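You operate a simulated robot arm through the tools that you are given. There is no shell and no other tool.

You are at the controls of a simulated two-armed robot. One attempt, no reset.

TASK
Take the bath towel from the cover of the ironing board and hang it over the cord of the line.

It is judged by the outcome, as a careful person would: the job done as asked, and still so three seconds after it is handed in. It fails if anything else is knocked over, pushed out of place, dropped, spilled or broken. A push-on lid holds only when it is set on centred and level and pressed home; a screw cap is set on level and turned clockwise until tight. Flat cloth is picked up by pressing the open fingertips on it (5 to 10 N) and closing them slowly along it; thin cloth reads only 2 to 8 mm in the jaws.

THE ROBOT
Two 6-joint arms with three-finger grippers on one trunk, on a base that drives. Base frame: it is fixed to the floor where the robot stands at the start and does not move with it; the origin is under the middle of the robot, x ahead of it, y to its left, z up. Units: mm, degrees, N and s.
The left shoulder is at the start at [21, 170, 1433], the right one opposite. With the tool pointing down near the work surface each hand reaches from about 260 to 540 mm from the robot's upright axis, wherever it stands, measured 20 degrees to its own side. Places, roughly: bath towel [0, -2750, 750]. Payload 2.2 kg a hand.
Tool frame (each hand has its own): the origin (TCP) lies between the finger pads and is the grasp point; the fingertips stand 25 mm ahead of it; z points along the fingers, y is the line along which they close. Largest opening 104 mm; the body of the gripper starts 74 mm behind the TCP.
Orientation is that of the tool frame in the base frame, as a unit quaternion [x, y, z, w]. With the fingers straight down and closing along the base's y, the tool's x points along the base's -x, its y along +y and its z along -z.

THE INTERFACE
- The arms move only by the tool step_arm. It takes "left_increments", "right_increments" or both (then of equal length, played together; a hand with none holds still); each is a list of rows, each a list of 7 numbers: the turn, a rotation vector about the base's x, y, z in degrees, then the shift along the base's x, y, z in mm, then the finger opening in mm, from 0 to 104. In form: [[wx, wy, wz, x, y, z, hand], ...]. A call has 1 to 20 rows; each row is the pose to reach, as a shift and turn from the pose commanded when the call began. Rows are played at 5 a second. More than 50 mm and 8.6 degrees between two rows, or a gripper value outside its range, and nothing of the call is played. Where a pose cannot be reached the arm comes as near as it can. A force on the tool above 40 N (or 10 N above the force at the start of the call, whichever is more), or a blocked arm, ends the call early, and 0.2 s more pass. The fingers move at their own pace and stop on an object; they squeeze with about 30 N. The grip force told is the motor's: it shows also when the fingers shut on nothing. Time passes only in rows, and 0.2 s behind the last, so rows that repeat a pose let the fingers close. It gives the time, the measured TCP pose, the force on the tool (base axes), the opening and the grip force at its end, in the units of the frame above (readings bear some noise), with the torque about the TCP (base axes, N m) and any sound that the robot's microphone picked up.
- Cameras (640 x 400 px; columns grow to the right, rows downward): "scene" is now at [156.4, -12.6, 1321.9]; the picture's right is [-0.09, -1.00, 0.00], its down [-0.66, 0.06, -0.75] and it looks along [0.74, -0.07, -0.67] (base axes); focal length 265 px, centre (320, 200). "left" rides on the left gripper at [82, -3, -104] in its tool frame; the picture's right is [0.04, 1.00, 0.00], its down [-0.75, 0.03, -0.66] and it looks along [-0.66, 0.03, 0.75] (tool axes); focal length 256 px, centre (320, 200). "right" rides on the right gripper at [82, 3, -104] in its tool frame; the picture's right is [-0.04, 1.00, 0.00], its down [-0.75, -0.03, -0.66] and it looks along [-0.66, -0.03, 0.75] (tool axes); focal length 256 px, centre (320, 200). There is no depth. A picture from a camera that has moved, and an enlarged one, comes with that camera's place and axes in the base frame and with its lens. The place of the scene camera against the robot may be out by one fixed shift of up to 12 mm in any direction.
- snapshot(camera): a new picture of that camera. No time passes.
- lift_body(by): slides the trunk up (or, below 0, down) by that many mm; the arms and the scene camera ride with it, the base frame stays. It gives what a move gives, with no picture.
- steer(legs): drives the robot by 1 to 6 legs, each [ahead, left, turn to the left] in mm, mm and degrees, along the robot's own axes; the way and the turn of a leg run together, so that a leg with both is an arc; at most 1500 mm and 180 degrees a leg. The arms and the cameras ride along, it lands a little off, and it stops where it bumps. It gives what a move gives.
- pan_tilt(pan, tilt): turns the head with the scene camera to pan (to the left, within 60 degrees either way) and tilt (down, from -29 to 69), counted from straight ahead of the robot. It gives what a move gives.
- zoom(camera, box): a new picture of the part [left, top, right, bottom] of that camera's present view, enlarged. No time passes.
- sign_off(): hands the job in; it is judged then, once.

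Nothing tells you exact positions but the pictures and the camera data. Unless the task says otherwise, let go and move clear before handing in.

The tools are called by a JSON object that holds its "name" and its "arguments". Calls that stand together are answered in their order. step_arm: Moves the arms, as the interface text tells. Its arguments: {"type":"object","properties":{"left_increments":{"type":"array","items":{"type":"array","items":{"type":"number"}}},"right_increments":{"type":"array","items":{"type":"array","items":{"type":"number"}}}},"required":[]} The other tools are called the same way: lift_body (by) slides the trunk up or down; steer (legs) drives the base; pan_tilt (pan, tilt) turns the head that bears the scene camera; snapshot (camera) takes a picture; zoom (camera, box) takes an enlarged picture of a part of a camera's view; sign_off () hands the job in.

At the start:

```text
time_s: 0.0
left_tcp_pos: [470.9, 229.6, 1003.5]
left_tcp_rot: [0.0, 1.0, 0.0, 0.0]
left_force: [0.7, 1.4, -0.2]
left_torque: [0.01, 0.0, 0.0]
left_width: 103.8
left_gripper_force: 0.1
right_tcp_pos: [574.1, -253.2, 995.1]
right_tcp_rot: [0.0, 1.0, 0.0, 0.0]
right_force: [-0.1, -0.7, -0.1]
right_torque: [0.01, 0.04, 0.01]
right_width: 103.9
right_gripper_force: 0.0
trunk travel left (down, up): [-625.0, 117.0]
robot x, y, heading: [-1.1, 1.1, -0.0]
head pan, tilt: [-5.1, 41.7]
```

scene: 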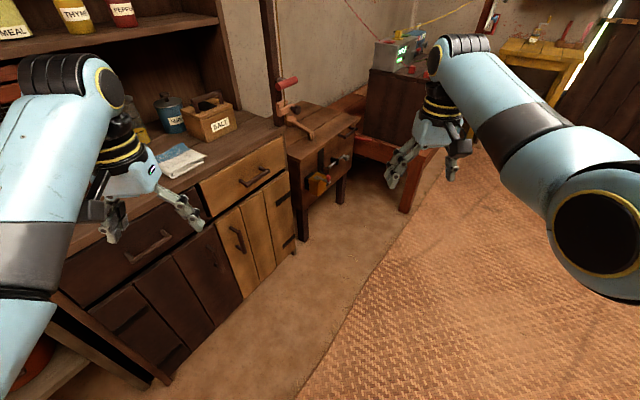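
right: 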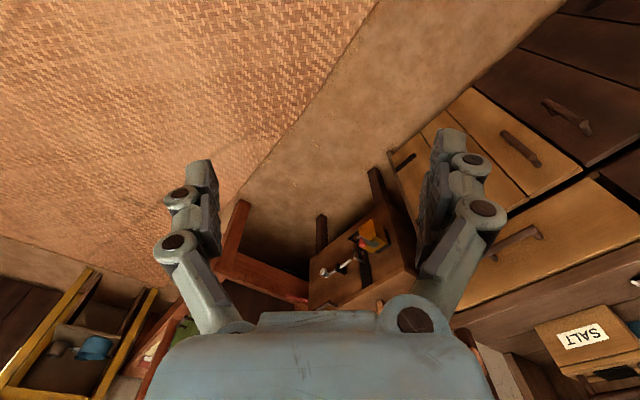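
left: 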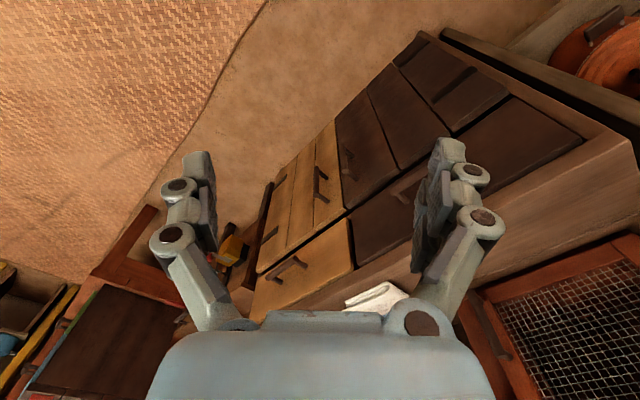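

I see a room with a counter on the left ahead and open floor to the right; the towel should be about 2.7 m to my right. I'll turn the head to the right to look there first.

{"name": "pan_tilt", "arguments": {"pan": -60, "tilt": 20}}

{"name": "snapshot", "arguments": {"camera": "scene"}}

```text
time_s: 1.2
left_tcp_pos: [471.3, 230.1, 1001.9]
left_tcp_rot: [0.0, 1.0, 0.0, 0.0]
left_force: [0.0, 0.8, -0.7]
left_torque: [-0.01, -0.01, -0.02]
left_width: 104.0
left_gripper_force: 0.1
right_tcp_pos: [572.8, -252.2, 995.8]
right_tcp_rot: [0.0, 1.0, -0.001, 0.0]
right_force: [-0.3, -0.1, -0.1]
right_torque: [0.03, -0.02, 0.03]
right_width: 104.2
right_gripper_force: 0.0
trunk travel left (down, up): [-625.0, 117.0]
robot x, y, heading: [1.1, 1.8, -0.1]
head pan, tilt: [-60.0, 20.0]
```

```text
taken
camera scene: at [119.6, -85.7, 1355.8], right [-0.87, -0.5, 0.0], down [-0.17, 0.3, -0.94], along [0.47, -0.81, -0.34], focal length 265 px, centre (320, 200)
```

scene: 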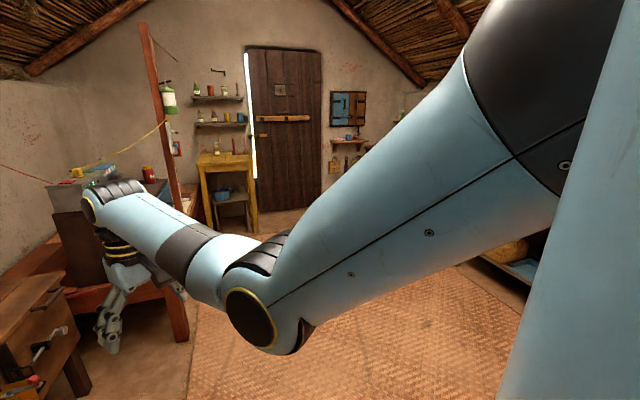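

My own right arm blocks the view to the right. The floor that way looks open and the nearest post is over a metre off, so I'll turn the robot in place to the right and look again.

{"name": "steer", "arguments": {"legs": [[0, 0, -90]]}}

{"name": "pan_tilt", "arguments": {"pan": 0, "tilt": 20}}

{"name": "snapshot", "arguments": {"camera": "scene"}}

```text
time_s: 5.4
left_tcp_pos: [247.7, -461.0, 1001.4]
left_tcp_rot: [0.693, 0.721, 0.0, 0.0]
left_force: [1.1, 0.3, 0.2]
left_torque: [0.0, -0.01, 0.02]
left_width: 103.9
left_gripper_force: 0.0
right_tcp_pos: [-230.5, -581.6, 995.4]
right_tcp_rot: [0.693, 0.721, -0.001, 0.0]
right_force: [0.5, 0.3, -0.2]
right_torque: [0.01, 0.0, 0.02]
right_width: 104.1
right_gripper_force: 0.1
trunk travel left (down, up): [-625.0, 117.0]
robot x, y, heading: [-0.4, -1.2, -87.7]
head pan, tilt: [-60.0, 20.0]
```

```text
time_s: 6.7
left_tcp_pos: [246.7, -463.2, 1002.1]
left_tcp_rot: [0.693, 0.721, 0.0, 0.0]
left_force: [-0.3, 0.3, -0.1]
left_torque: [-0.02, 0.0, 0.0]
left_width: 104.0
left_gripper_force: 0.0
right_tcp_pos: [-230.6, -582.1, 995.2]
right_tcp_rot: [0.693, 0.721, 0.0, 0.0]
right_force: [0.6, -0.3, 0.0]
right_torque: [-0.01, -0.03, 0.01]
right_width: 103.9
right_gripper_force: 0.0
trunk travel left (down, up): [-625.0, 117.0]
robot x, y, heading: [-1.2, 0.9, -87.8]
head pan, tilt: [0.0, 20.0]
```

```text
taken
camera scene: at [8.3, -168.9, 1355.8], right [-1.0, -0.04, 0.0], down [-0.01, 0.34, -0.94], along [0.04, -0.94, -0.34], focal length 265 px, centre (320, 200)
```

scene: 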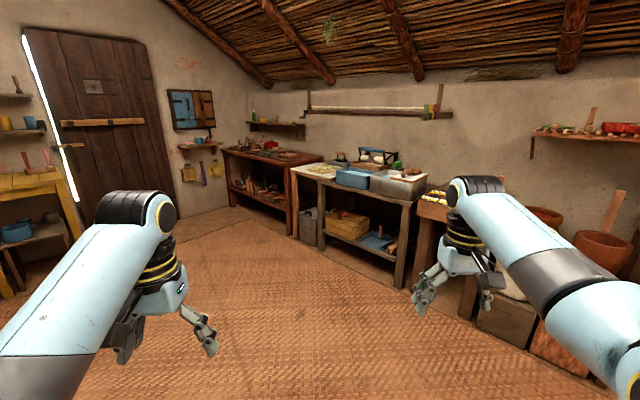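

I see a work room: tables along the far wall, a rack with a white pole or cord above them. I'll zoom in to find the ironing board, towel and line.

{"name": "zoom", "arguments": {"camera": "scene", "box": [220, 80, 460, 230]}}

{"name": "zoom", "arguments": {"camera": "scene", "box": [400, 100, 640, 250]}}

```text
2.67 times, centred on (340, 155) of scene
camera zoom: at [8.3, -168.9, 1355.8], right [-1.0, -0.04, 0.0], down [-0.01, 0.34, -0.94], along [0.04, -0.94, -0.34], focal length 706 px, centre (267, 320)
```

zoom: 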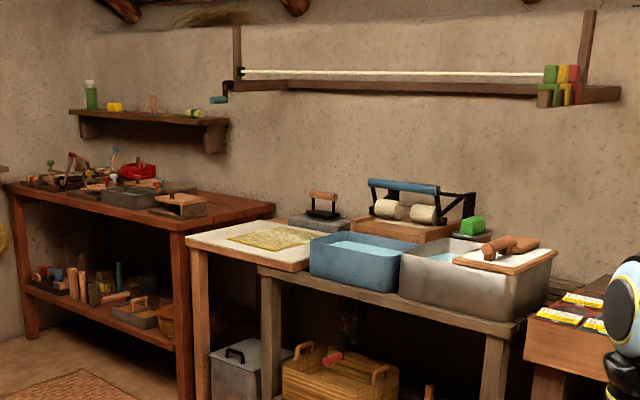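

```text
2.67 times, centred on (520, 175) of scene
camera zoom: at [8.3, -168.9, 1355.8], right [-1.0, -0.04, 0.0], down [-0.01, 0.34, -0.94], along [0.04, -0.94, -0.34], focal length 706 px, centre (-213, 267)
```

zoom: 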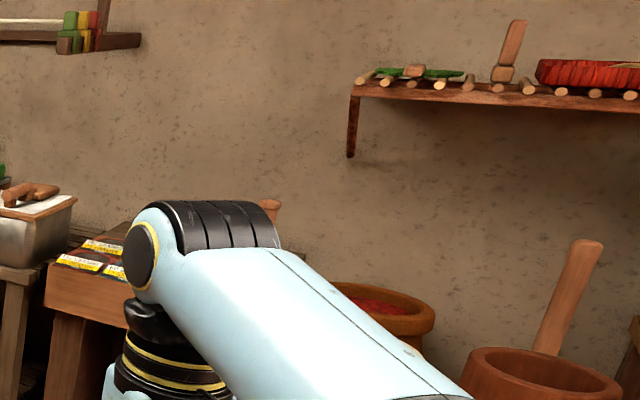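

The yellow towel lies on the white padded board at the left of the tables, around [100, -2710, 750], and the cord is strung on the wall above, around z 1330. I'll drive about a metre nearer for a better look.

{"name": "steer", "arguments": {"legs": [[1000, 0, -2.2]]}}

{"name": "pan_tilt", "arguments": {"pan": 0, "tilt": 15}}

{"name": "snapshot", "arguments": {"camera": "scene"}}

{"name": "zoom", "arguments": {"camera": "scene", "box": [200, 50, 520, 250]}}

```text
time_s: 11.9
left_tcp_pos: [235.8, -1488.1, 1002.7]
left_tcp_rot: [0.712, 0.702, 0.001, -0.001]
left_force: [0.5, 0.0, -0.5]
left_torque: [0.02, 0.01, 0.03]
left_width: 104.3
left_gripper_force: 0.1
right_tcp_pos: [-248.5, -1582.6, 994.0]
right_tcp_rot: [0.711, 0.703, 0.0, 0.0]
right_force: [-0.3, -0.2, -0.2]
right_torque: [0.01, -0.01, 0.02]
right_width: 104.1
right_gripper_force: 0.1
trunk travel left (down, up): [-625.0, 117.0]
robot x, y, heading: [11.5, -1013.8, -90.7]
head pan, tilt: [0.0, 20.0]
```

```text
time_s: 12.6
left_tcp_pos: [237.2, -1488.3, 1003.0]
left_tcp_rot: [0.712, 0.702, 0.0, 0.001]
left_force: [-0.6, -0.3, 1.0]
left_torque: [0.01, 0.0, -0.01]
left_width: 104.3
left_gripper_force: 0.0
right_tcp_pos: [-247.5, -1582.0, 995.9]
right_tcp_rot: [0.712, 0.702, 0.001, -0.001]
right_force: [0.0, 0.2, 0.4]
right_torque: [0.0, -0.03, 0.02]
right_width: 103.8
right_gripper_force: 0.1
trunk travel left (down, up): [-625.0, 117.0]
robot x, y, heading: [18.4, -1017.8, -91.1]
head pan, tilt: [0.0, 15.0]
```

```text
taken
camera scene: at [12.5, -1182.2, 1363.9], right [-1.0, 0.01, 0.0], down [0.0, 0.26, -0.97], along [-0.01, -0.97, -0.26], focal length 265 px, centre (320, 200)
```

scene: 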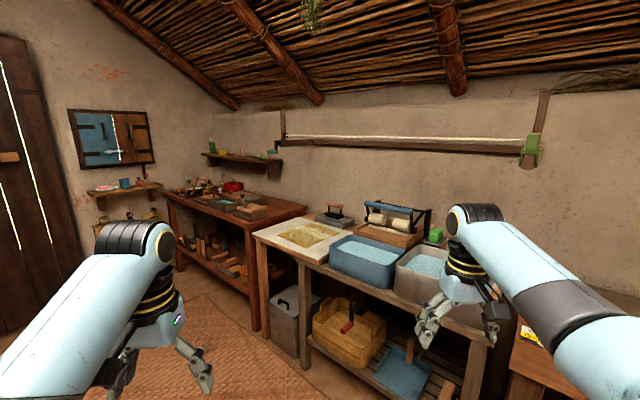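

```text
2.00 times, centred on (360, 150) of scene
camera zoom: at [12.5, -1182.2, 1363.9], right [-1.0, 0.01, 0.0], down [0.0, 0.26, -0.97], along [-0.01, -0.97, -0.26], focal length 530 px, centre (240, 300)
```

zoom: 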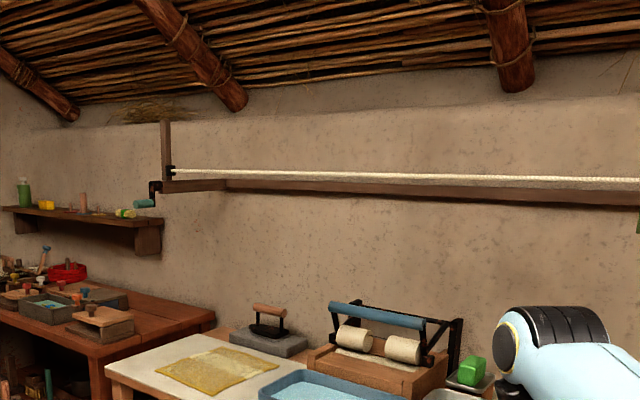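

The wall with the line is turned about 40° from my heading, and the tables run along it. I'll turn to face the wall squarely and look before moving sideways.

{"name": "steer", "arguments": {"legs": [[0, 0, -41]]}}

{"name": "pan_tilt", "arguments": {"pan": 0, "tilt": 15}}

{"name": "snapshot", "arguments": {"camera": "scene"}}

{"name": "snapshot", "arguments": {"camera": "left"}}

{"name": "pan_tilt", "arguments": {"pan": 60, "tilt": 30}}

{"name": "snapshot", "arguments": {"camera": "scene"}}

```text
time_s: 14.9
left_tcp_pos: [-127.6, -1517.9, 1002.8]
left_tcp_rot: [0.911, 0.412, 0.0, 0.0]
left_force: [0.2, 0.4, 0.4]
left_torque: [-0.03, -0.01, 0.01]
left_width: 103.7
left_gripper_force: 0.1
right_tcp_pos: [-556.3, -1274.1, 994.8]
right_tcp_rot: [0.912, 0.411, 0.0, 0.0]
right_force: [1.4, -0.3, -0.4]
right_torque: [-0.02, -0.01, -0.02]
right_width: 104.2
right_gripper_force: 0.1
trunk travel left (down, up): [-625.0, 117.0]
robot x, y, heading: [12.8, -1011.2, -131.0]
head pan, tilt: [0.0, 15.0]
```

```text
time_s: 15.5
left_tcp_pos: [-126.6, -1518.1, 1002.6]
left_tcp_rot: [0.911, 0.411, 0.0, 0.0]
left_force: [0.4, 0.1, 0.6]
left_torque: [0.0, -0.01, 0.0]
left_width: 103.9
left_gripper_force: 0.1
right_tcp_pos: [-556.6, -1276.7, 995.7]
right_tcp_rot: [0.911, 0.412, 0.0, 0.0]
right_force: [0.2, 0.1, 0.0]
right_torque: [-0.02, 0.02, -0.02]
right_width: 104.1
right_gripper_force: 0.1
trunk travel left (down, up): [-625.0, 117.0]
robot x, y, heading: [12.0, -1010.8, -131.6]
head pan, tilt: [0.0, 15.0]
```

```text
taken
camera scene: at [-94.0, -1141.0, 1363.9], right [-0.75, 0.66, 0.0], down [0.17, 0.19, -0.97], along [-0.64, -0.72, -0.26], focal length 265 px, centre (320, 200)
```

scene: 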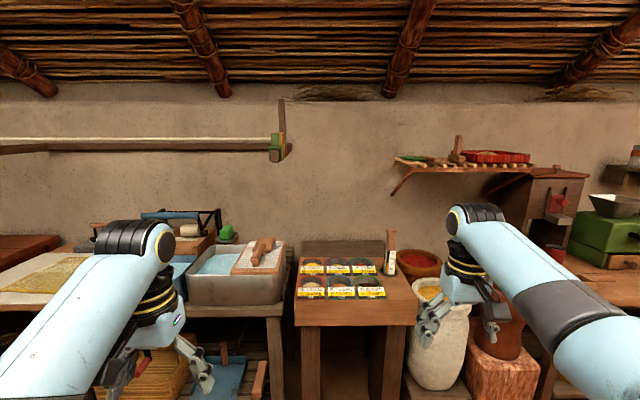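

```text
taken
camera left: at [-76.5, -1454.8, 1106.1], right [0.78, -0.63, 0.0], down [-0.48, -0.59, 0.66], along [-0.41, -0.51, -0.75], focal length 256 px, centre (320, 200)
```

left: 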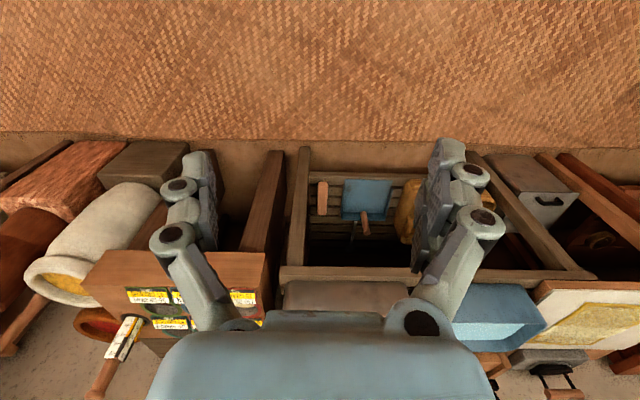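

```text
time_s: 16.8
left_tcp_pos: [-128.1, -1518.1, 1002.8]
left_tcp_rot: [0.912, 0.411, 0.001, 0.0]
left_force: [-0.2, 0.1, 0.3]
left_torque: [0.0, -0.02, -0.04]
left_width: 103.8
left_gripper_force: 0.1
right_tcp_pos: [-555.7, -1275.7, 995.6]
right_tcp_rot: [0.911, 0.412, 0.0, 0.0]
right_force: [-0.1, -0.2, 0.5]
right_torque: [0.01, 0.0, 0.0]
right_width: 104.1
right_gripper_force: 0.0
trunk travel left (down, up): [-625.0, 117.0]
robot x, y, heading: [12.2, -1011.8, -131.4]
head pan, tilt: [60.0, 30.0]
```

```text
taken
camera scene: at [-3.5, -1156.8, 1339.8], right [-0.95, -0.32, 0.0], down [-0.16, 0.47, -0.87], along [0.28, -0.82, -0.5], focal length 265 px, centre (320, 200)
```

scene: 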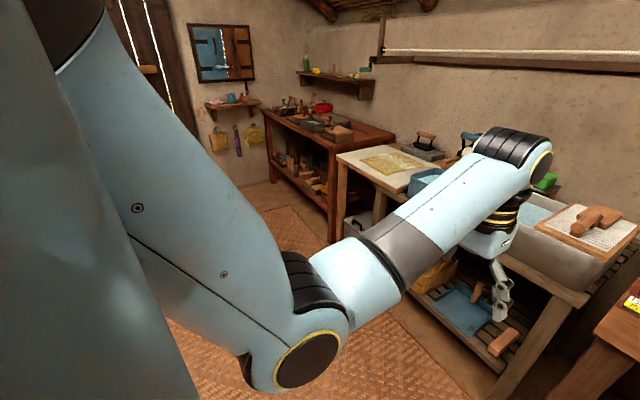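

I'm now square to the wall. The cord runs horizontally with green and coloured blocks at its right end, and the towel is about 1.1 m to my left. I'll slide left over the clear floor.

{"name": "steer", "arguments": {"legs": [[0, 1000, 0]]}}

{"name": "pan_tilt", "arguments": {"pan": 0, "tilt": 20}}

{"name": "snapshot", "arguments": {"camera": "scene"}}

{"name": "zoom", "arguments": {"camera": "scene", "box": [160, 90, 480, 290]}}

{"name": "snapshot", "arguments": {"camera": "left"}}

{"name": "snapshot", "arguments": {"camera": "right"}}

```text
time_s: 22.0
left_tcp_pos: [596.1, -2195.9, 1002.7]
left_tcp_rot: [0.92, 0.393, 0.0, 0.0]
left_force: [-0.1, 0.1, -0.2]
left_torque: [0.01, -0.02, 0.02]
left_width: 103.9
left_gripper_force: 0.0
right_tcp_pos: [178.1, -1936.8, 995.9]
right_tcp_rot: [0.92, 0.393, 0.0, -0.001]
right_force: [0.4, 0.4, 0.6]
right_torque: [0.03, -0.02, 0.01]
right_width: 104.0
right_gripper_force: 0.2
trunk travel left (down, up): [-625.0, 117.0]
robot x, y, heading: [760.4, -1696.0, -133.8]
head pan, tilt: [60.0, 30.0]
```

```text
time_s: 23.3
left_tcp_pos: [595.6, -2197.2, 1002.3]
left_tcp_rot: [0.92, 0.392, 0.0, -0.001]
left_force: [-0.1, 0.2, 0.8]
left_torque: [-0.01, 0.01, -0.04]
left_width: 104.1
left_gripper_force: 0.0
right_tcp_pos: [177.4, -1936.7, 995.6]
right_tcp_rot: [0.92, 0.392, 0.0, 0.0]
right_force: [-0.2, -0.1, -0.7]
right_torque: [0.01, -0.01, -0.02]
right_width: 103.8
right_gripper_force: 0.1
trunk travel left (down, up): [-625.0, 117.0]
robot x, y, heading: [757.7, -1696.9, -133.6]
head pan, tilt: [0.0, 20.0]
```

```text
taken
camera scene: at [645.6, -1821.4, 1355.8], right [-0.72, 0.69, 0.0], down [0.24, 0.25, -0.94], along [-0.65, -0.68, -0.34], focal length 265 px, centre (320, 200)
```

scene: 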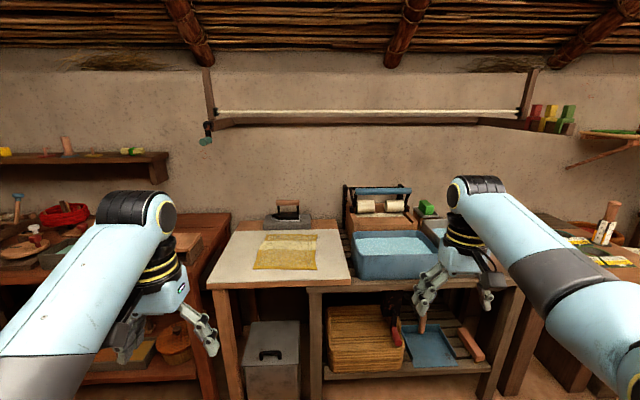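

```text
2.00 times, centred on (320, 190) of scene
camera zoom: at [645.6, -1821.4, 1355.8], right [-0.72, 0.69, 0.0], down [0.24, 0.25, -0.94], along [-0.65, -0.68, -0.34], focal length 530 px, centre (320, 220)
```

zoom: 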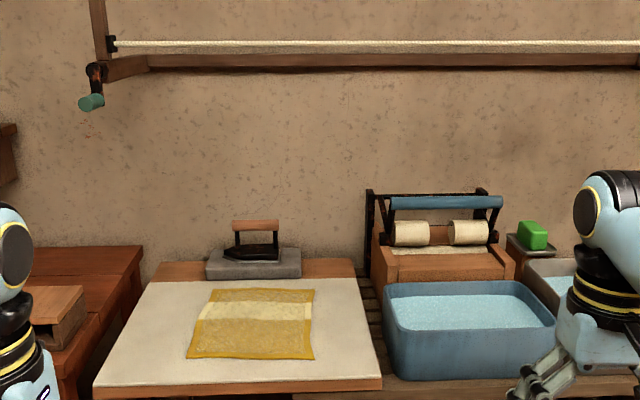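

```text
taken
camera left: at [649.7, -2135.7, 1106.0], right [0.75, -0.66, 0.0], down [-0.5, -0.56, 0.66], along [-0.43, -0.49, -0.75], focal length 256 px, centre (320, 200)
```

left: 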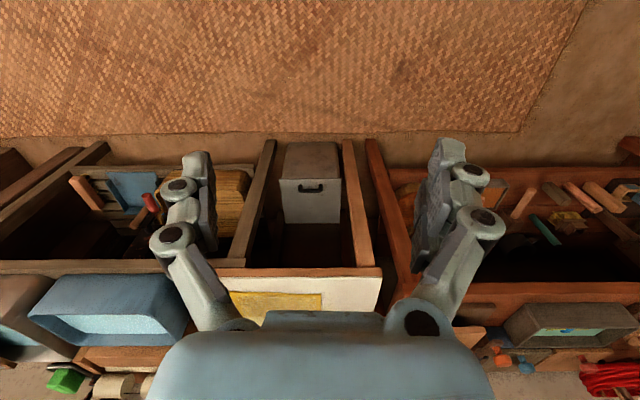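

```text
taken
camera right: at [235.9, -1880.3, 1099.8], right [0.69, -0.72, 0.0], down [-0.54, -0.52, 0.66], along [-0.47, -0.46, -0.75], focal length 256 px, centre (320, 200)
```

right: 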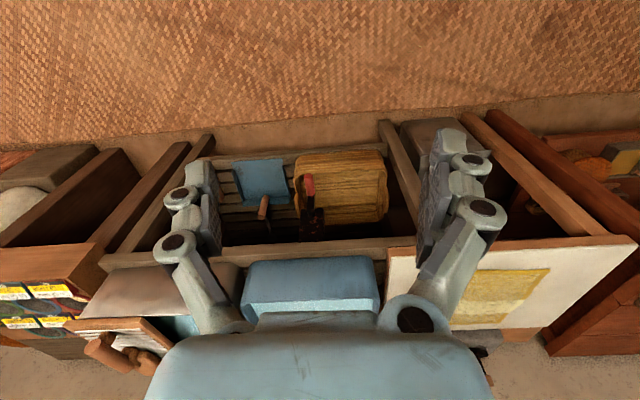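

The towel (about 250 × 300 mm) lies flat on the board, its front edge about 1.05 m ahead of my axis. The cord runs roughly above it at z ≈ 1325, and behind the cord there is a gap to the wall. I'll centre on the towel and move nearer.

{"name": "steer", "arguments": {"legs": [[350, 140, 1.2]]}}

{"name": "pan_tilt", "arguments": {"pan": 0, "tilt": 35}}

{"name": "snapshot", "arguments": {"camera": "scene"}}

{"name": "zoom", "arguments": {"camera": "scene", "box": [200, 120, 440, 270]}}

{"name": "snapshot", "arguments": {"camera": "left"}}

{"name": "snapshot", "arguments": {"camera": "right"}}

```text
time_s: 25.7
left_tcp_pos: [464.4, -2551.9, 1003.3]
left_tcp_rot: [0.918, 0.397, 0.001, 0.0]
left_force: [-0.6, -0.3, -0.5]
left_torque: [0.06, -0.02, -0.03]
left_width: 103.9
left_gripper_force: 0.0
right_tcp_pos: [42.6, -2296.9, 995.0]
right_tcp_rot: [0.918, 0.397, 0.0, 0.0]
right_force: [0.0, -0.2, 0.4]
right_torque: [0.03, 0.0, 0.01]
right_width: 104.0
right_gripper_force: 0.2
trunk travel left (down, up): [-625.0, 117.0]
robot x, y, heading: [616.4, -2053.7, -133.2]
head pan, tilt: [0.0, 20.0]
```

```text
time_s: 26.5
left_tcp_pos: [464.4, -2552.0, 1002.6]
left_tcp_rot: [0.918, 0.396, 0.0, 0.0]
left_force: [0.1, -0.2, 0.3]
left_torque: [0.01, 0.0, 0.02]
left_width: 103.9
left_gripper_force: 0.0
right_tcp_pos: [42.9, -2295.7, 995.3]
right_tcp_rot: [0.918, 0.397, 0.001, 0.0]
right_force: [-0.2, 0.4, -0.1]
right_torque: [0.01, 0.0, 0.01]
right_width: 104.0
right_gripper_force: 0.0
trunk travel left (down, up): [-625.0, 117.0]
robot x, y, heading: [620.9, -2054.1, -133.1]
head pan, tilt: [0.0, 35.0]
```

```text
taken
camera scene: at [512.9, -2171.5, 1332.0], right [-0.73, 0.68, 0.0], down [0.39, 0.42, -0.82], along [-0.56, -0.6, -0.57], focal length 265 px, centre (320, 200)
```

scene: 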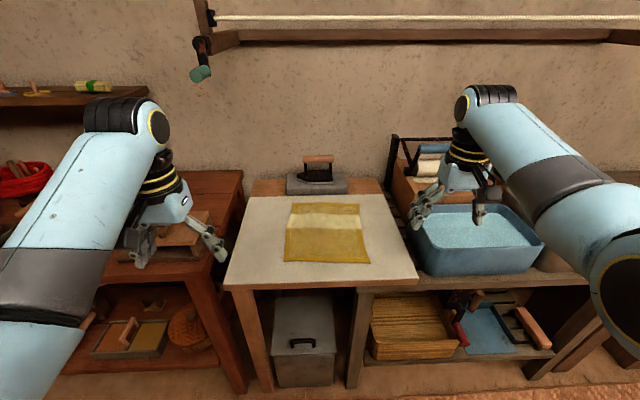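

```text
2.67 times, centred on (320, 195) of scene
camera zoom: at [512.9, -2171.5, 1332.0], right [-0.73, 0.68, 0.0], down [0.39, 0.42, -0.82], along [-0.56, -0.6, -0.57], focal length 706 px, centre (320, 213)
```

zoom: 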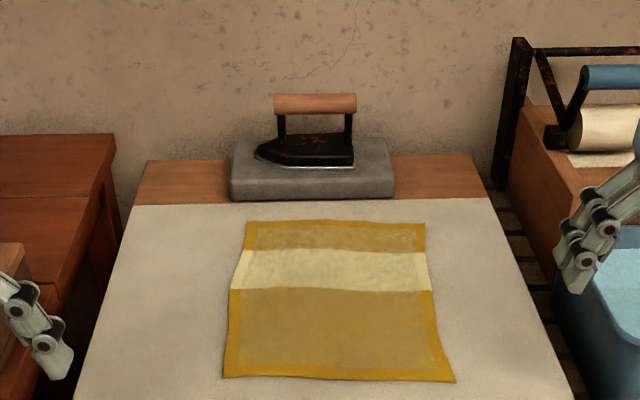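

```text
taken
camera left: at [517.0, -2489.5, 1106.1], right [0.76, -0.65, 0.0], down [-0.49, -0.57, 0.66], along [-0.43, -0.5, -0.75], focal length 256 px, centre (320, 200)
```

left: 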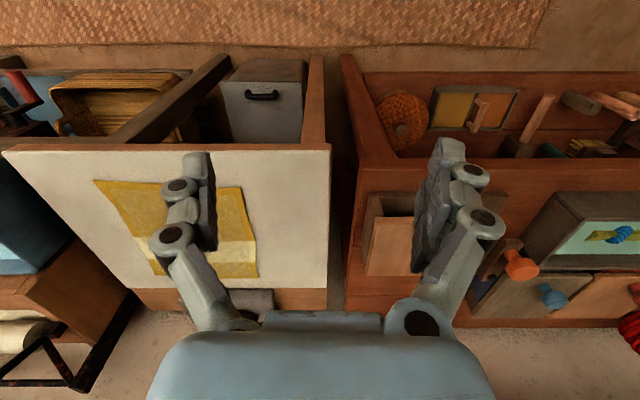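

```text
taken
camera right: at [100.4, -2238.5, 1099.9], right [0.7, -0.71, 0.0], down [-0.54, -0.53, 0.66], along [-0.47, -0.46, -0.75], focal length 256 px, centre (320, 200)
```

right: 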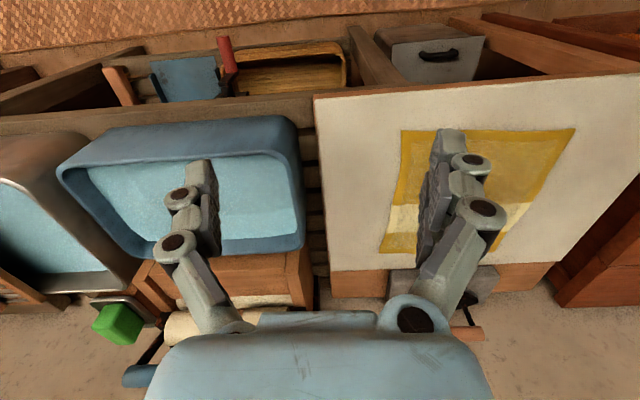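

The towel's front edge is from about [236, -2620] to [54, -2443], z ≈ 750, and the cord is at z ≈ 1327 roughly above it. I'll look down to see how much room my base has before the table.

{"name": "pan_tilt", "arguments": {"pan": 0, "tilt": 69}}

{"name": "snapshot", "arguments": {"camera": "scene"}}

```text
time_s: 27.5
left_tcp_pos: [464.2, -2551.8, 1001.7]
left_tcp_rot: [0.918, 0.398, 0.0, 0.0]
left_force: [-0.8, 0.1, 0.3]
left_torque: [0.0, 0.0, -0.03]
left_width: 104.0
left_gripper_force: 0.0
right_tcp_pos: [42.7, -2295.2, 996.0]
right_tcp_rot: [0.918, 0.397, 0.0, 0.0]
right_force: [-0.5, 0.7, 0.1]
right_torque: [-0.02, 0.01, -0.02]
right_width: 104.2
right_gripper_force: 0.0
trunk travel left (down, up): [-625.0, 117.0]
robot x, y, heading: [613.2, -2051.2, -133.2]
head pan, tilt: [0.0, 68.8]
```

```text
taken
camera scene: at [534.7, -2148.3, 1288.3], right [-0.73, 0.68, 0.0], down [0.64, 0.68, -0.36], along [-0.25, -0.26, -0.93], focal length 265 px, centre (320, 200)
```

scene: 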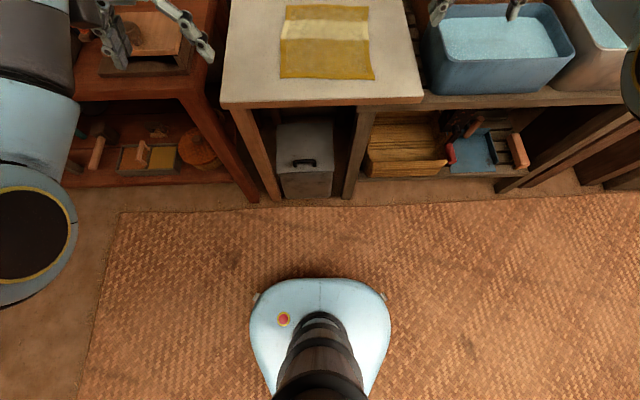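

My base reaches only about 205 mm ahead of my axis and the board edge is about 600 mm off, so there is room to go in about 200 mm. I'll drive up and check again.

{"name": "steer", "arguments": {"legs": [[199, -27, 1.2]]}}

{"name": "pan_tilt", "arguments": {"pan": 0, "tilt": 45}}

{"name": "snapshot", "arguments": {"camera": "scene"}}

{"name": "snapshot", "arguments": {"camera": "left"}}

{"name": "snapshot", "arguments": {"camera": "right"}}

```text
time_s: 29.1
left_tcp_pos: [318.5, -2683.0, 1002.3]
left_tcp_rot: [0.914, 0.406, 0.001, 0.0]
left_force: [-0.1, -0.2, -0.4]
left_torque: [0.01, -0.04, 0.04]
left_width: 104.2
left_gripper_force: 0.1
right_tcp_pos: [-107.9, -2435.0, 995.2]
right_tcp_rot: [0.914, 0.406, 0.001, -0.001]
right_force: [0.0, -0.5, 0.4]
right_torque: [0.04, 0.01, -0.02]
right_width: 103.8
right_gripper_force: 0.1
trunk travel left (down, up): [-625.0, 117.0]
robot x, y, heading: [461.3, -2180.9, -132.1]
head pan, tilt: [0.0, 68.8]
```

```text
time_s: 29.9
left_tcp_pos: [319.0, -2682.3, 1003.0]
left_tcp_rot: [0.914, 0.406, -0.001, 0.0]
left_force: [-0.5, 0.1, 1.2]
left_torque: [-0.01, 0.0, 0.03]
left_width: 104.0
left_gripper_force: 0.1
right_tcp_pos: [-106.4, -2434.0, 995.1]
right_tcp_rot: [0.914, 0.406, 0.001, -0.001]
right_force: [-0.3, -0.3, -0.4]
right_torque: [-0.01, -0.01, 0.02]
right_width: 104.1
right_gripper_force: 0.1
trunk travel left (down, up): [-625.0, 117.0]
robot x, y, heading: [465.5, -2175.7, -132.1]
head pan, tilt: [0.0, 45.0]
```

```text
taken
camera scene: at [364.9, -2295.9, 1317.0], right [-0.74, 0.67, 0.0], down [0.47, 0.53, -0.71], along [-0.47, -0.52, -0.71], focal length 265 px, centre (320, 200)
```

scene: 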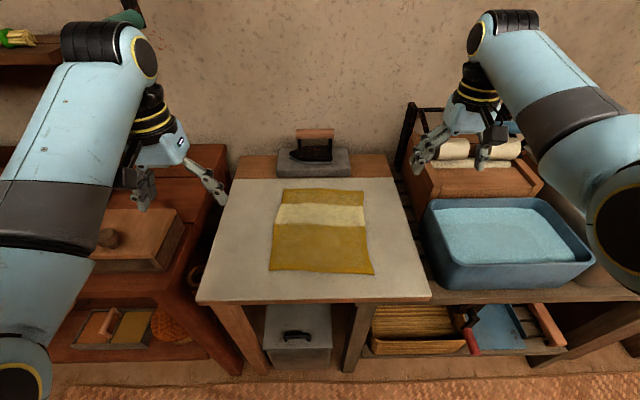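

```text
taken
camera left: at [370.8, -2618.8, 1106.0], right [0.77, -0.64, 0.0], down [-0.48, -0.58, 0.66], along [-0.42, -0.5, -0.75], focal length 256 px, centre (320, 200)
```

left: 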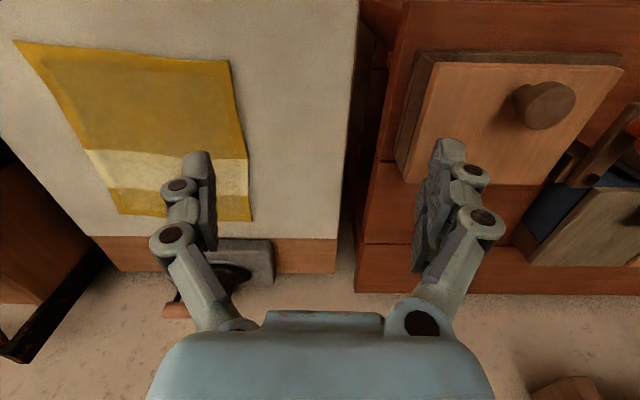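

```text
taken
camera right: at [-50.6, -2376.0, 1099.8], right [0.72, -0.7, 0.0], down [-0.53, -0.54, 0.66], along [-0.46, -0.47, -0.75], focal length 256 px, centre (320, 200)
```

right: 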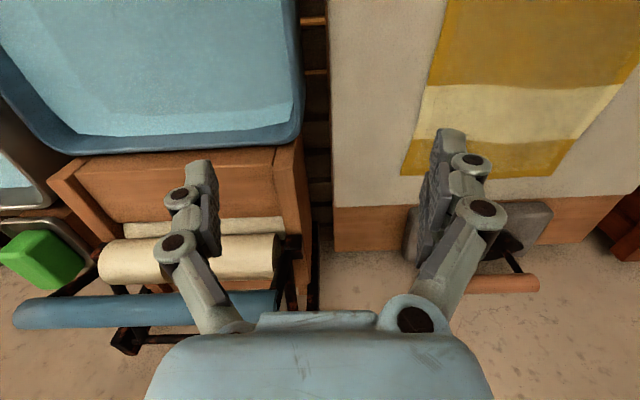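

Base is in place; the towel's front corners come out at about [233, -2610] and [54, -2434]. I'll bring both hands over two points just inside the front edge, at the present height, with the fingers half closed.

{"name": "step_arm", "arguments": {"left_increments": [[0, 0, 0, -35, 21, 0, 80], [0, 0, 0, -69, 42, 0, 60], [0, 0, 0, -104, 63, 0, 50], [0, 0, 0, -138, 84, 0, 50], [0, 0, 0, -138, 84, 0, 50]], "right_increments": [[0, 0, 0, 43, -13, 0, 80], [0, 0, 0, 87, -26, 0, 60], [0, 0, 0, 130, -39, 0, 50], [0, 0, 0, 174, -51, 0, 50], [0, 0, 0, 174, -51, 0, 50]]}}

{"name": "snapshot", "arguments": {"camera": "scene"}}

{"name": "snapshot", "arguments": {"camera": "left"}}

{"name": "snapshot", "arguments": {"camera": "right"}}

```text
time_s: 31.0
left_tcp_pos: [258.3, -2675.8, 982.7]
left_tcp_rot: [0.895, 0.438, 0.033, 0.07]
left_force: [-0.3, 0.3, -0.4]
left_torque: [-0.02, 0.0, 0.01]
left_width: 49.8
left_gripper_force: 0.1
right_tcp_pos: [-11.4, -2456.2, 1004.7]
right_tcp_rot: [0.923, 0.38, -0.042, -0.039]
right_force: [0.2, -0.1, -0.5]
right_torque: [-0.02, -0.04, 0.0]
right_width: 50.3
right_gripper_force: 0.0
trunk travel left (down, up): [-625.0, 117.0]
robot x, y, heading: [465.5, -2180.2, -132.1]
head pan, tilt: [0.0, 45.0]
stopped in row 5 (left hand): the arm was blocked; the commanded pose is now the measured one
```

```text
taken
camera scene: at [363.4, -2295.5, 1317.0], right [-0.74, 0.67, 0.0], down [0.47, 0.52, -0.71], along [-0.47, -0.53, -0.71], focal length 265 px, centre (320, 200)
```

scene: 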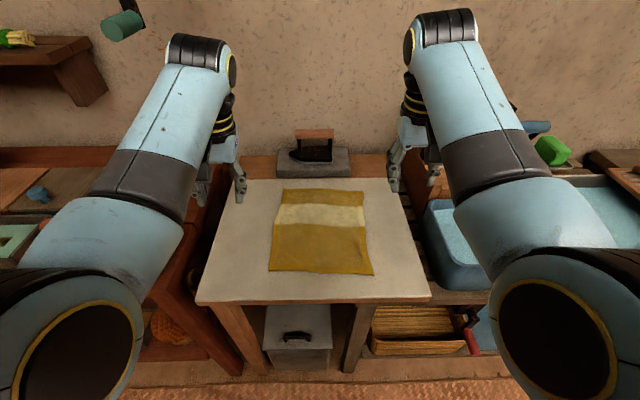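

```text
taken
camera left: at [292.4, -2599.4, 1084.3], right [0.81, -0.57, 0.15], down [-0.52, -0.55, 0.66], along [-0.29, -0.61, -0.74], focal length 256 px, centre (320, 200)
```

left: 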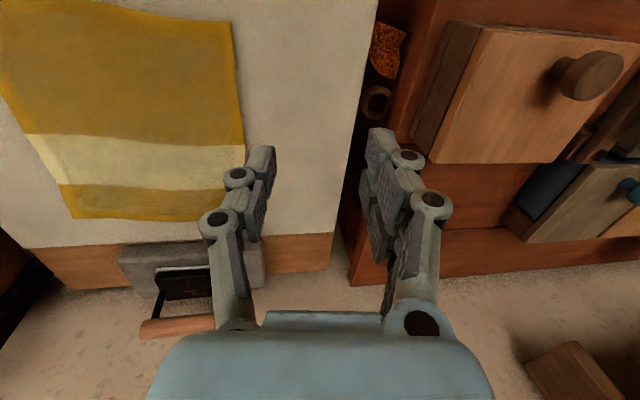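

```text
taken
camera right: at [57.9, -2404.2, 1104.8], right [0.67, -0.74, -0.1], down [-0.48, -0.54, 0.69], along [-0.56, -0.41, -0.72], focal length 256 px, centre (320, 200)
```

right: 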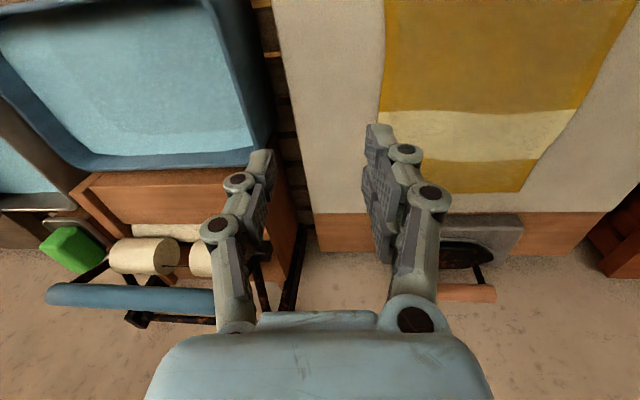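

Both arms lagged and tilted while going inward and the left was reported as blocked. Nothing was touched on the table. I'll first straighten the two hands slowly where they are, to learn what the arms can do here.

{"name": "step_arm", "arguments": {"left_increments": [[1.2, 1.3, -0.8, -3, 3, 4, 50], [2.3, 2.7, -1.7, -6, 6, 8, 50], [3.5, 4.0, -2.5, -9, 9, 12, 50], [4.6, 5.4, -3.4, -12, 12, 16, 50], [5.8, 6.7, -4.2, -15, 15, 20, 50], [5.8, 6.7, -4.2, -15, 15, 20, 50], [5.8, 6.7, -4.2, -15, 15, 20, 50]], "right_increments": [[-0.4, -1.2, 0.6, 3, -1, 0, 50], [-0.8, -2.5, 1.2, 6, -2, 0, 50], [-1.2, -3.7, 1.8, 9, -3, 0, 50], [-1.7, -5.0, 2.5, 12, -4, 0, 50], [-2.1, -6.2, 3.1, 15, -5, 0, 50], [-2.1, -6.2, 3.1, 15, -5, 0, 50], [-2.1, -6.2, 3.1, 15, -5, 0, 50]]}}

{"name": "snapshot", "arguments": {"camera": "scene"}}

```text
time_s: 32.6
left_tcp_pos: [244.7, -2661.2, 1002.1]
left_tcp_rot: [0.914, 0.406, 0.0, -0.001]
left_force: [0.2, 0.8, 0.1]
left_torque: [0.01, 0.02, -0.01]
left_width: 50.1
left_gripper_force: 0.0
right_tcp_pos: [4.5, -2463.0, 1005.9]
right_tcp_rot: [0.914, 0.407, 0.0, 0.001]
right_force: [-0.6, 0.3, -0.3]
right_torque: [0.01, -0.05, 0.0]
right_width: 50.0
right_gripper_force: 0.0
trunk travel left (down, up): [-625.0, 117.0]
robot x, y, heading: [465.8, -2178.0, -132.0]
head pan, tilt: [0.0, 45.0]
```

```text
taken
camera scene: at [365.2, -2296.3, 1317.1], right [-0.74, 0.67, 0.0], down [0.47, 0.53, -0.71], along [-0.47, -0.52, -0.71], focal length 265 px, centre (320, 200)
```

scene: 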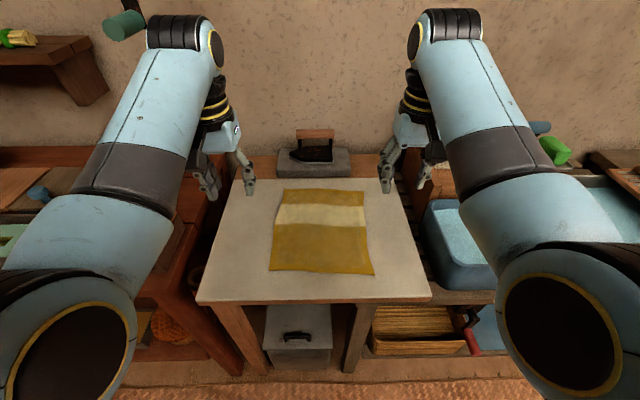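

Straightening worked, so the arms just need slower motion. I'll go the rest of the way inward slowly.

{"name": "step_arm", "arguments": {"left_increments": [[0, 0, 0, -6, 6, 0, 50], [0, 0, 0, -13, 13, 0, 50], [0, 0, 0, -19, 19, 0, 50], [0, 0, 0, -26, 25, 0, 50], [0, 0, 0, -32, 32, 0, 50], [0, 0, 0, -38, 38, 0, 50], [0, 0, 0, -45, 44, 0, 50], [0, 0, 0, -51, 50, 0, 50], [0, 0, 0, -58, 57, 0, 50], [0, 0, 0, -64, 63, 0, 50], [0, 0, 0, -64, 63, 0, 50]], "right_increments": [[0, 0, 0, 6, -2, 0, 50], [0, 0, 0, 12, -5, 0, 50], [0, 0, 0, 19, -7, 0, 50], [0, 0, 0, 25, -9, 0, 50], [0, 0, 0, 31, -12, 0, 50], [0, 0, 0, 37, -14, 0, 50], [0, 0, 0, 43, -16, 0, 50], [0, 0, 0, 50, -18, 0, 50], [0, 0, 0, 56, -21, 0, 50], [0, 0, 0, 62, -23, 0, 50], [0, 0, 0, 62, -23, 0, 50]]}}

{"name": "snapshot", "arguments": {"camera": "scene"}}

{"name": "snapshot", "arguments": {"camera": "left"}}

{"name": "snapshot", "arguments": {"camera": "right"}}

```text
time_s: 34.4
left_tcp_pos: [252.7, -2674.7, 990.4]
left_tcp_rot: [0.898, 0.436, 0.025, 0.059]
left_force: [0.0, -0.1, 0.2]
left_torque: [0.01, 0.01, -0.01]
left_width: 49.8
left_gripper_force: 0.1
right_tcp_pos: [-8.9, -2452.8, 1015.5]
right_tcp_rot: [0.922, 0.383, -0.038, -0.037]
right_force: [0.1, 0.3, -0.4]
right_torque: [0.0, 0.0, 0.03]
right_width: 50.1
right_gripper_force: 0.0
trunk travel left (down, up): [-625.0, 117.0]
robot x, y, heading: [468.6, -2176.5, -132.2]
head pan, tilt: [0.0, 45.0]
stopped in row 9 (left hand): the arm was blocked; the commanded pose is now the measured one
```

```text
taken
camera scene: at [365.0, -2296.3, 1317.1], right [-0.74, 0.67, 0.0], down [0.47, 0.53, -0.71], along [-0.47, -0.52, -0.71], focal length 265 px, centre (320, 200)
```

scene: 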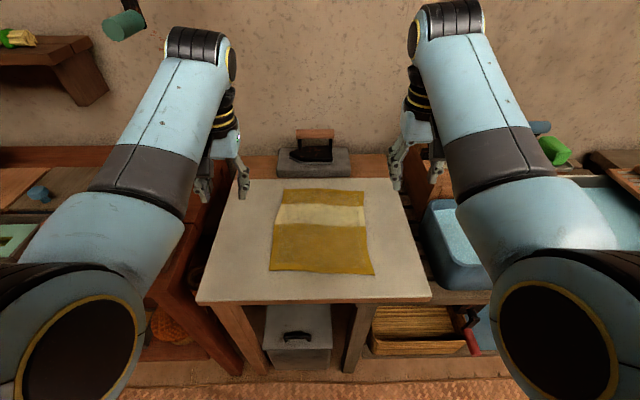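

```text
taken
camera left: at [290.2, -2599.8, 1090.6], right [0.8, -0.58, 0.13], down [-0.51, -0.55, 0.66], along [-0.31, -0.59, -0.74], focal length 256 px, centre (320, 200)
```

left: 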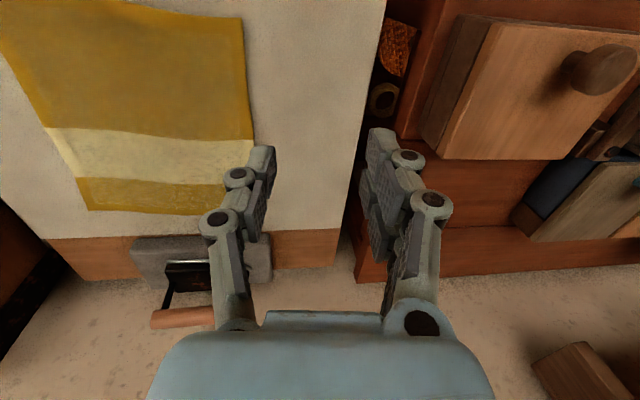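

```text
taken
camera right: at [60.0, -2401.0, 1114.5], right [0.68, -0.73, -0.1], down [-0.49, -0.54, 0.69], along [-0.55, -0.42, -0.72], focal length 256 px, centre (320, 200)
```

right: 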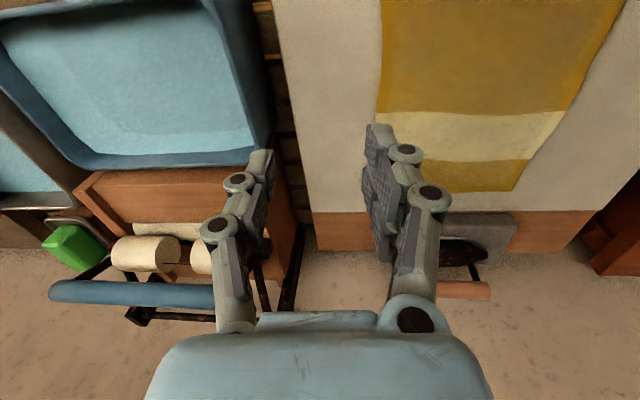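

The arms settle at a limit when going inward with the hands square. I'll straighten them again and then try with the hands yawed in line with the forearms, which may free the wrist.

{"name": "step_arm", "arguments": {"left_increments": [[1.2, 1.3, -1.0, -2, 3, 3, 50], [2.5, 2.7, -2.0, -4, 7, 6, 50], [3.7, 4.0, -2.9, -6, 10, 9, 50], [5.0, 5.4, -3.9, -8, 13, 12, 50], [5.0, 5.4, -3.9, -8, 13, 12, 50]], "right_increments": [[-0.5, -1.4, 0.7, 3, -2, -3, 50], [-1.0, -2.8, 1.4, 7, -5, -5, 50], [-1.6, -4.3, 2.1, 10, -7, -7, 50], [-2.1, -5.7, 2.8, 13, -10, -10, 50], [-2.1, -5.7, 2.8, 13, -10, -10, 50]]}}

{"name": "step_arm", "arguments": {"left_increments": [[0, 0, -4, 0, 0, 0, 50], [0, 0, -8, 0, 0, 0, 50], [0, 0, -12, 0, 0, 0, 50], [0, 0, -16, 0, 0, 0, 50], [0, 0, -20, 0, 0, 0, 50], [0, 0, -24, 0, 0, 0, 50], [0, 0, -28, -5, 5, 0, 50], [0, 0, -30, -10, 10, 0, 50], [0, 0, -30, -15, 15, 0, 50], [0, 0, -30, -20, 20, 0, 50], [0, 0, -30, -25, 25, 0, 50], [0, 0, -30, -30, 30, 0, 50], [0, 0, -30, -30, 30, 0, 50]], "right_increments": [[0, 0, 4, 0, 0, 0, 50], [0, 0, 8, 0, 0, 0, 50], [0, 0, 12, 0, 0, 0, 50], [0, 0, 16, 0, 0, 0, 50], [0, 0, 20, 0, 0, 0, 50], [0, 0, 24, 0, 0, 0, 50], [0, 0, 28, 5, -3, 0, 50], [0, 0, 30, 10, -6, 0, 50], [0, 0, 30, 15, -9, 0, 50], [0, 0, 30, 20, -12, 0, 50], [0, 0, 30, 25, -15, 0, 50], [0, 0, 30, 30, -18, 0, 50], [0, 0, 30, 30, -18, 0, 50]]}}

{"name": "snapshot", "arguments": {"camera": "scene"}}

```text
time_s: 35.6
left_tcp_pos: [243.2, -2657.4, 1000.2]
left_tcp_rot: [0.915, 0.404, 0.0, -0.002]
left_force: [0.1, 0.8, 0.2]
left_torque: [0.02, 0.0, -0.02]
left_width: 50.2
left_gripper_force: 0.0
right_tcp_pos: [5.2, -2463.9, 1003.4]
right_tcp_rot: [0.913, 0.408, 0.002, 0.002]
right_force: [-0.1, 0.3, 0.1]
right_torque: [-0.01, 0.0, -0.01]
right_width: 49.9
right_gripper_force: 0.0
trunk travel left (down, up): [-625.0, 117.0]
robot x, y, heading: [465.3, -2181.3, -132.0]
head pan, tilt: [0.0, 45.0]
```

```text
time_s: 38.6
left_tcp_pos: [247.9, -2667.5, 995.8]
left_tcp_rot: [0.984, 0.172, 0.022, 0.029]
left_force: [0.1, -1.1, -0.4]
left_torque: [0.0, 0.02, -0.01]
left_width: 50.1
left_gripper_force: 0.1
right_tcp_pos: [2.3, -2460.7, 1002.0]
right_tcp_rot: [0.787, 0.617, -0.007, -0.027]
right_force: [-0.2, 0.2, -0.5]
right_torque: [-0.02, 0.02, 0.01]
right_width: 50.0
right_gripper_force: 0.0
trunk travel left (down, up): [-625.0, 117.0]
robot x, y, heading: [467.0, -2176.4, -132.2]
head pan, tilt: [0.0, 45.0]
stopped in row 13 (left hand): the arm was blocked; the commanded pose is now the measured one
```

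```text
taken
camera scene: at [365.1, -2296.3, 1317.1], right [-0.74, 0.67, 0.0], down [0.47, 0.53, -0.71], along [-0.47, -0.52, -0.71], focal length 265 px, centre (320, 200)
```

scene: 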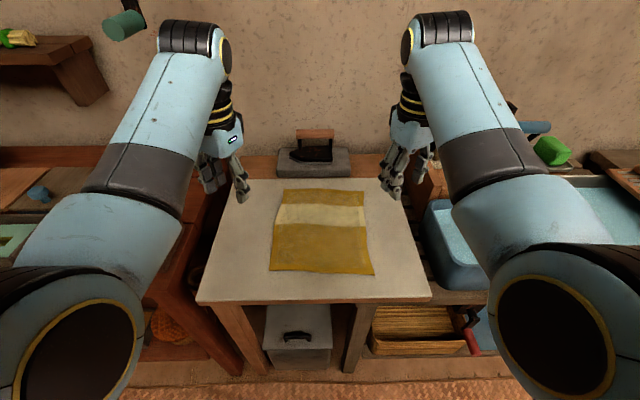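

The limit seems to be in the arm's inward swing, not in the hand's yaw. I'll test on the left hand whether tilting the fingers inward is free, which would bring the tips closer together.

{"name": "step_arm", "arguments": {"left_increments": [[1.2, 1.3, -0.2, 0, 0, 0, 50], [2.4, 2.6, -0.4, 0, 0, 0, 50], [3.6, 3.9, -0.6, 0, 0, 0, 50], [4.8, 5.2, -0.8, 0, 0, 0, 50], [6.0, 6.5, -1.0, 0, 0, 0, 50], [7.2, 7.8, -1.2, 0, 0, 0, 50], [8.4, 9.1, -1.5, 0, 0, 0, 50], [9.6, 10.4, -1.9, 0, 0, 0, 50], [9.6, 10.4, -1.9, 0, 0, 0, 50]]}}

{"name": "snapshot", "arguments": {"camera": "scene"}}

```text
time_s: 40.6
left_tcp_pos: [246.6, -2664.7, 995.9]
left_tcp_rot: [0.984, 0.154, -0.055, -0.07]
left_force: [-1.6, 0.2, 0.4]
left_torque: [-0.03, 0.01, 0.01]
left_width: 50.0
left_gripper_force: 0.0
right_tcp_pos: [3.0, -2460.3, 1002.8]
right_tcp_rot: [0.786, 0.618, -0.007, -0.027]
right_force: [0.3, 0.1, -0.2]
right_torque: [0.01, -0.03, -0.05]
right_width: 50.2
right_gripper_force: 0.1
trunk travel left (down, up): [-625.0, 117.0]
robot x, y, heading: [461.7, -2175.6, -131.8]
head pan, tilt: [0.0, 45.0]
```

```text
taken
camera scene: at [365.1, -2296.2, 1317.1], right [-0.74, 0.67, 0.0], down [0.47, 0.53, -0.71], along [-0.47, -0.53, -0.71], focal length 265 px, centre (320, 200)
```

scene: 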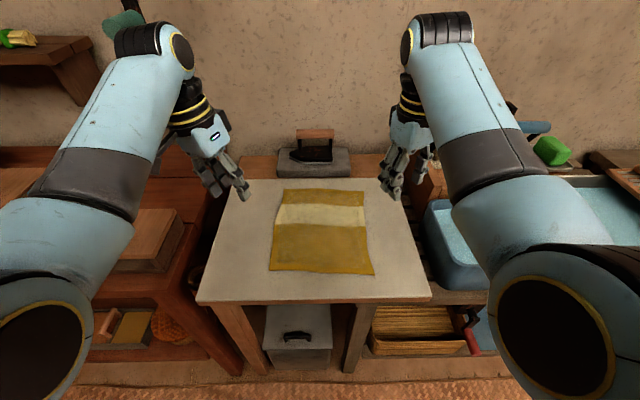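

Tilting inward works freely, the arm just swings outward. So I'll set both hands tilted about 25° inward with the fingers closing in the ahead direction, in slow steps at the present height.

{"name": "step_arm", "arguments": {"left_increments": [[-0.3, 1.4, -3.6, 0, 0, 0, 50], [-0.6, 2.8, -7.1, 0, 0, 0, 50], [-0.8, 4.2, -10.7, 0, 0, 0, 50], [-1.1, 5.6, -14.3, 0, 0, 0, 50], [-1.4, 7.0, -17.8, 0, 0, 0, 50], [-1.7, 8.4, -21.4, 0, 0, 0, 50], [-2.0, 9.8, -25.0, 0, 0, 0, 50], [-2.2, 11.2, -28.6, 0, 0, 0, 50], [-2.5, 12.5, -32.1, 0, 0, 0, 50], [-2.8, 13.9, -35.7, 0, 0, 0, 50], [-3.1, 15.3, -39.3, 0, 0, 0, 50], [-3.4, 16.7, -42.8, 0, 0, 0, 50], [-3.7, 18.1, -46.4, 0, 0, 0, 50], [-3.9, 19.5, -50.0, 0, 0, 0, 50], [-4.2, 20.9, -53.5, 0, 0, 0, 50], [-4.5, 22.3, -57.1, 0, 0, 0, 50], [-4.5, 22.3, -57.1, 0, 0, 0, 50], [-4.5, 22.3, -57.1, 0, 0, 0, 50]], "right_increments": [[-1.6, -0.7, 3.8, 0, 0, 0, 50], [-3.2, -1.4, 7.6, 0, 0, 0, 50], [-4.8, -2.1, 11.5, 0, 0, 0, 50], [-6.4, -2.8, 15.3, 0, 0, 0, 50], [-8.0, -3.4, 19.1, 0, 0, 0, 50], [-9.6, -4.1, 22.9, 0, 0, 0, 50], [-11.2, -4.8, 26.7, 0, 0, 0, 50], [-12.8, -5.5, 30.5, 0, 0, 0, 50], [-14.3, -6.2, 34.4, 0, 0, 0, 50], [-15.9, -6.9, 38.2, 0, 0, 0, 50], [-17.5, -7.6, 42.0, 0, 0, 0, 50], [-19.1, -8.3, 45.8, 0, 0, 0, 50], [-20.7, -8.9, 49.6, 0, 0, 0, 50], [-22.3, -9.6, 53.5, 0, 0, 0, 50], [-23.9, -10.3, 57.3, 0, 0, 0, 50], [-25.5, -11.0, 61.1, 0, 0, 0, 50], [-25.5, -11.0, 61.1, 0, 0, 0, 50], [-25.5, -11.0, 61.1, 0, 0, 0, 50]]}}

{"name": "snapshot", "arguments": {"camera": "scene"}}

```text
time_s: 44.4
left_tcp_pos: [247.5, -2664.8, 996.6]
left_tcp_rot: [0.912, -0.348, -0.202, -0.077]
left_force: [-0.2, 0.0, -0.7]
left_torque: [0.0, -0.03, 0.01]
left_width: 50.4
left_gripper_force: 0.1
right_tcp_pos: [3.9, -2461.1, 1003.1]
right_tcp_rot: [0.349, 0.912, -0.076, 0.203]
right_force: [0.6, -0.7, 0.1]
right_torque: [0.01, 0.01, -0.05]
right_width: 50.3
right_gripper_force: 0.0
trunk travel left (down, up): [-625.0, 117.0]
robot x, y, heading: [464.3, -2177.3, -132.0]
head pan, tilt: [0.0, 45.0]
```

```text
taken
camera scene: at [365.0, -2296.3, 1317.1], right [-0.74, 0.67, 0.0], down [0.47, 0.53, -0.71], along [-0.47, -0.52, -0.71], focal length 265 px, centre (320, 200)
```

scene: 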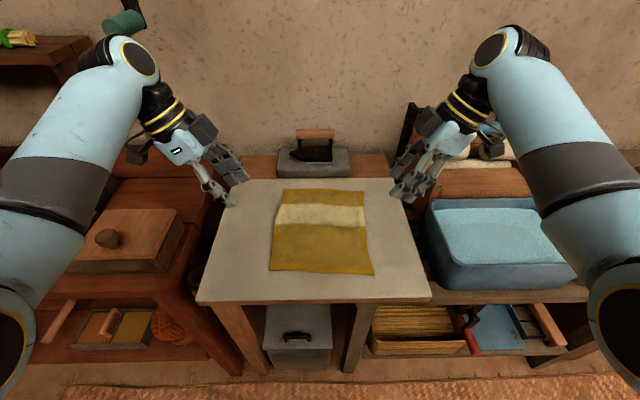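

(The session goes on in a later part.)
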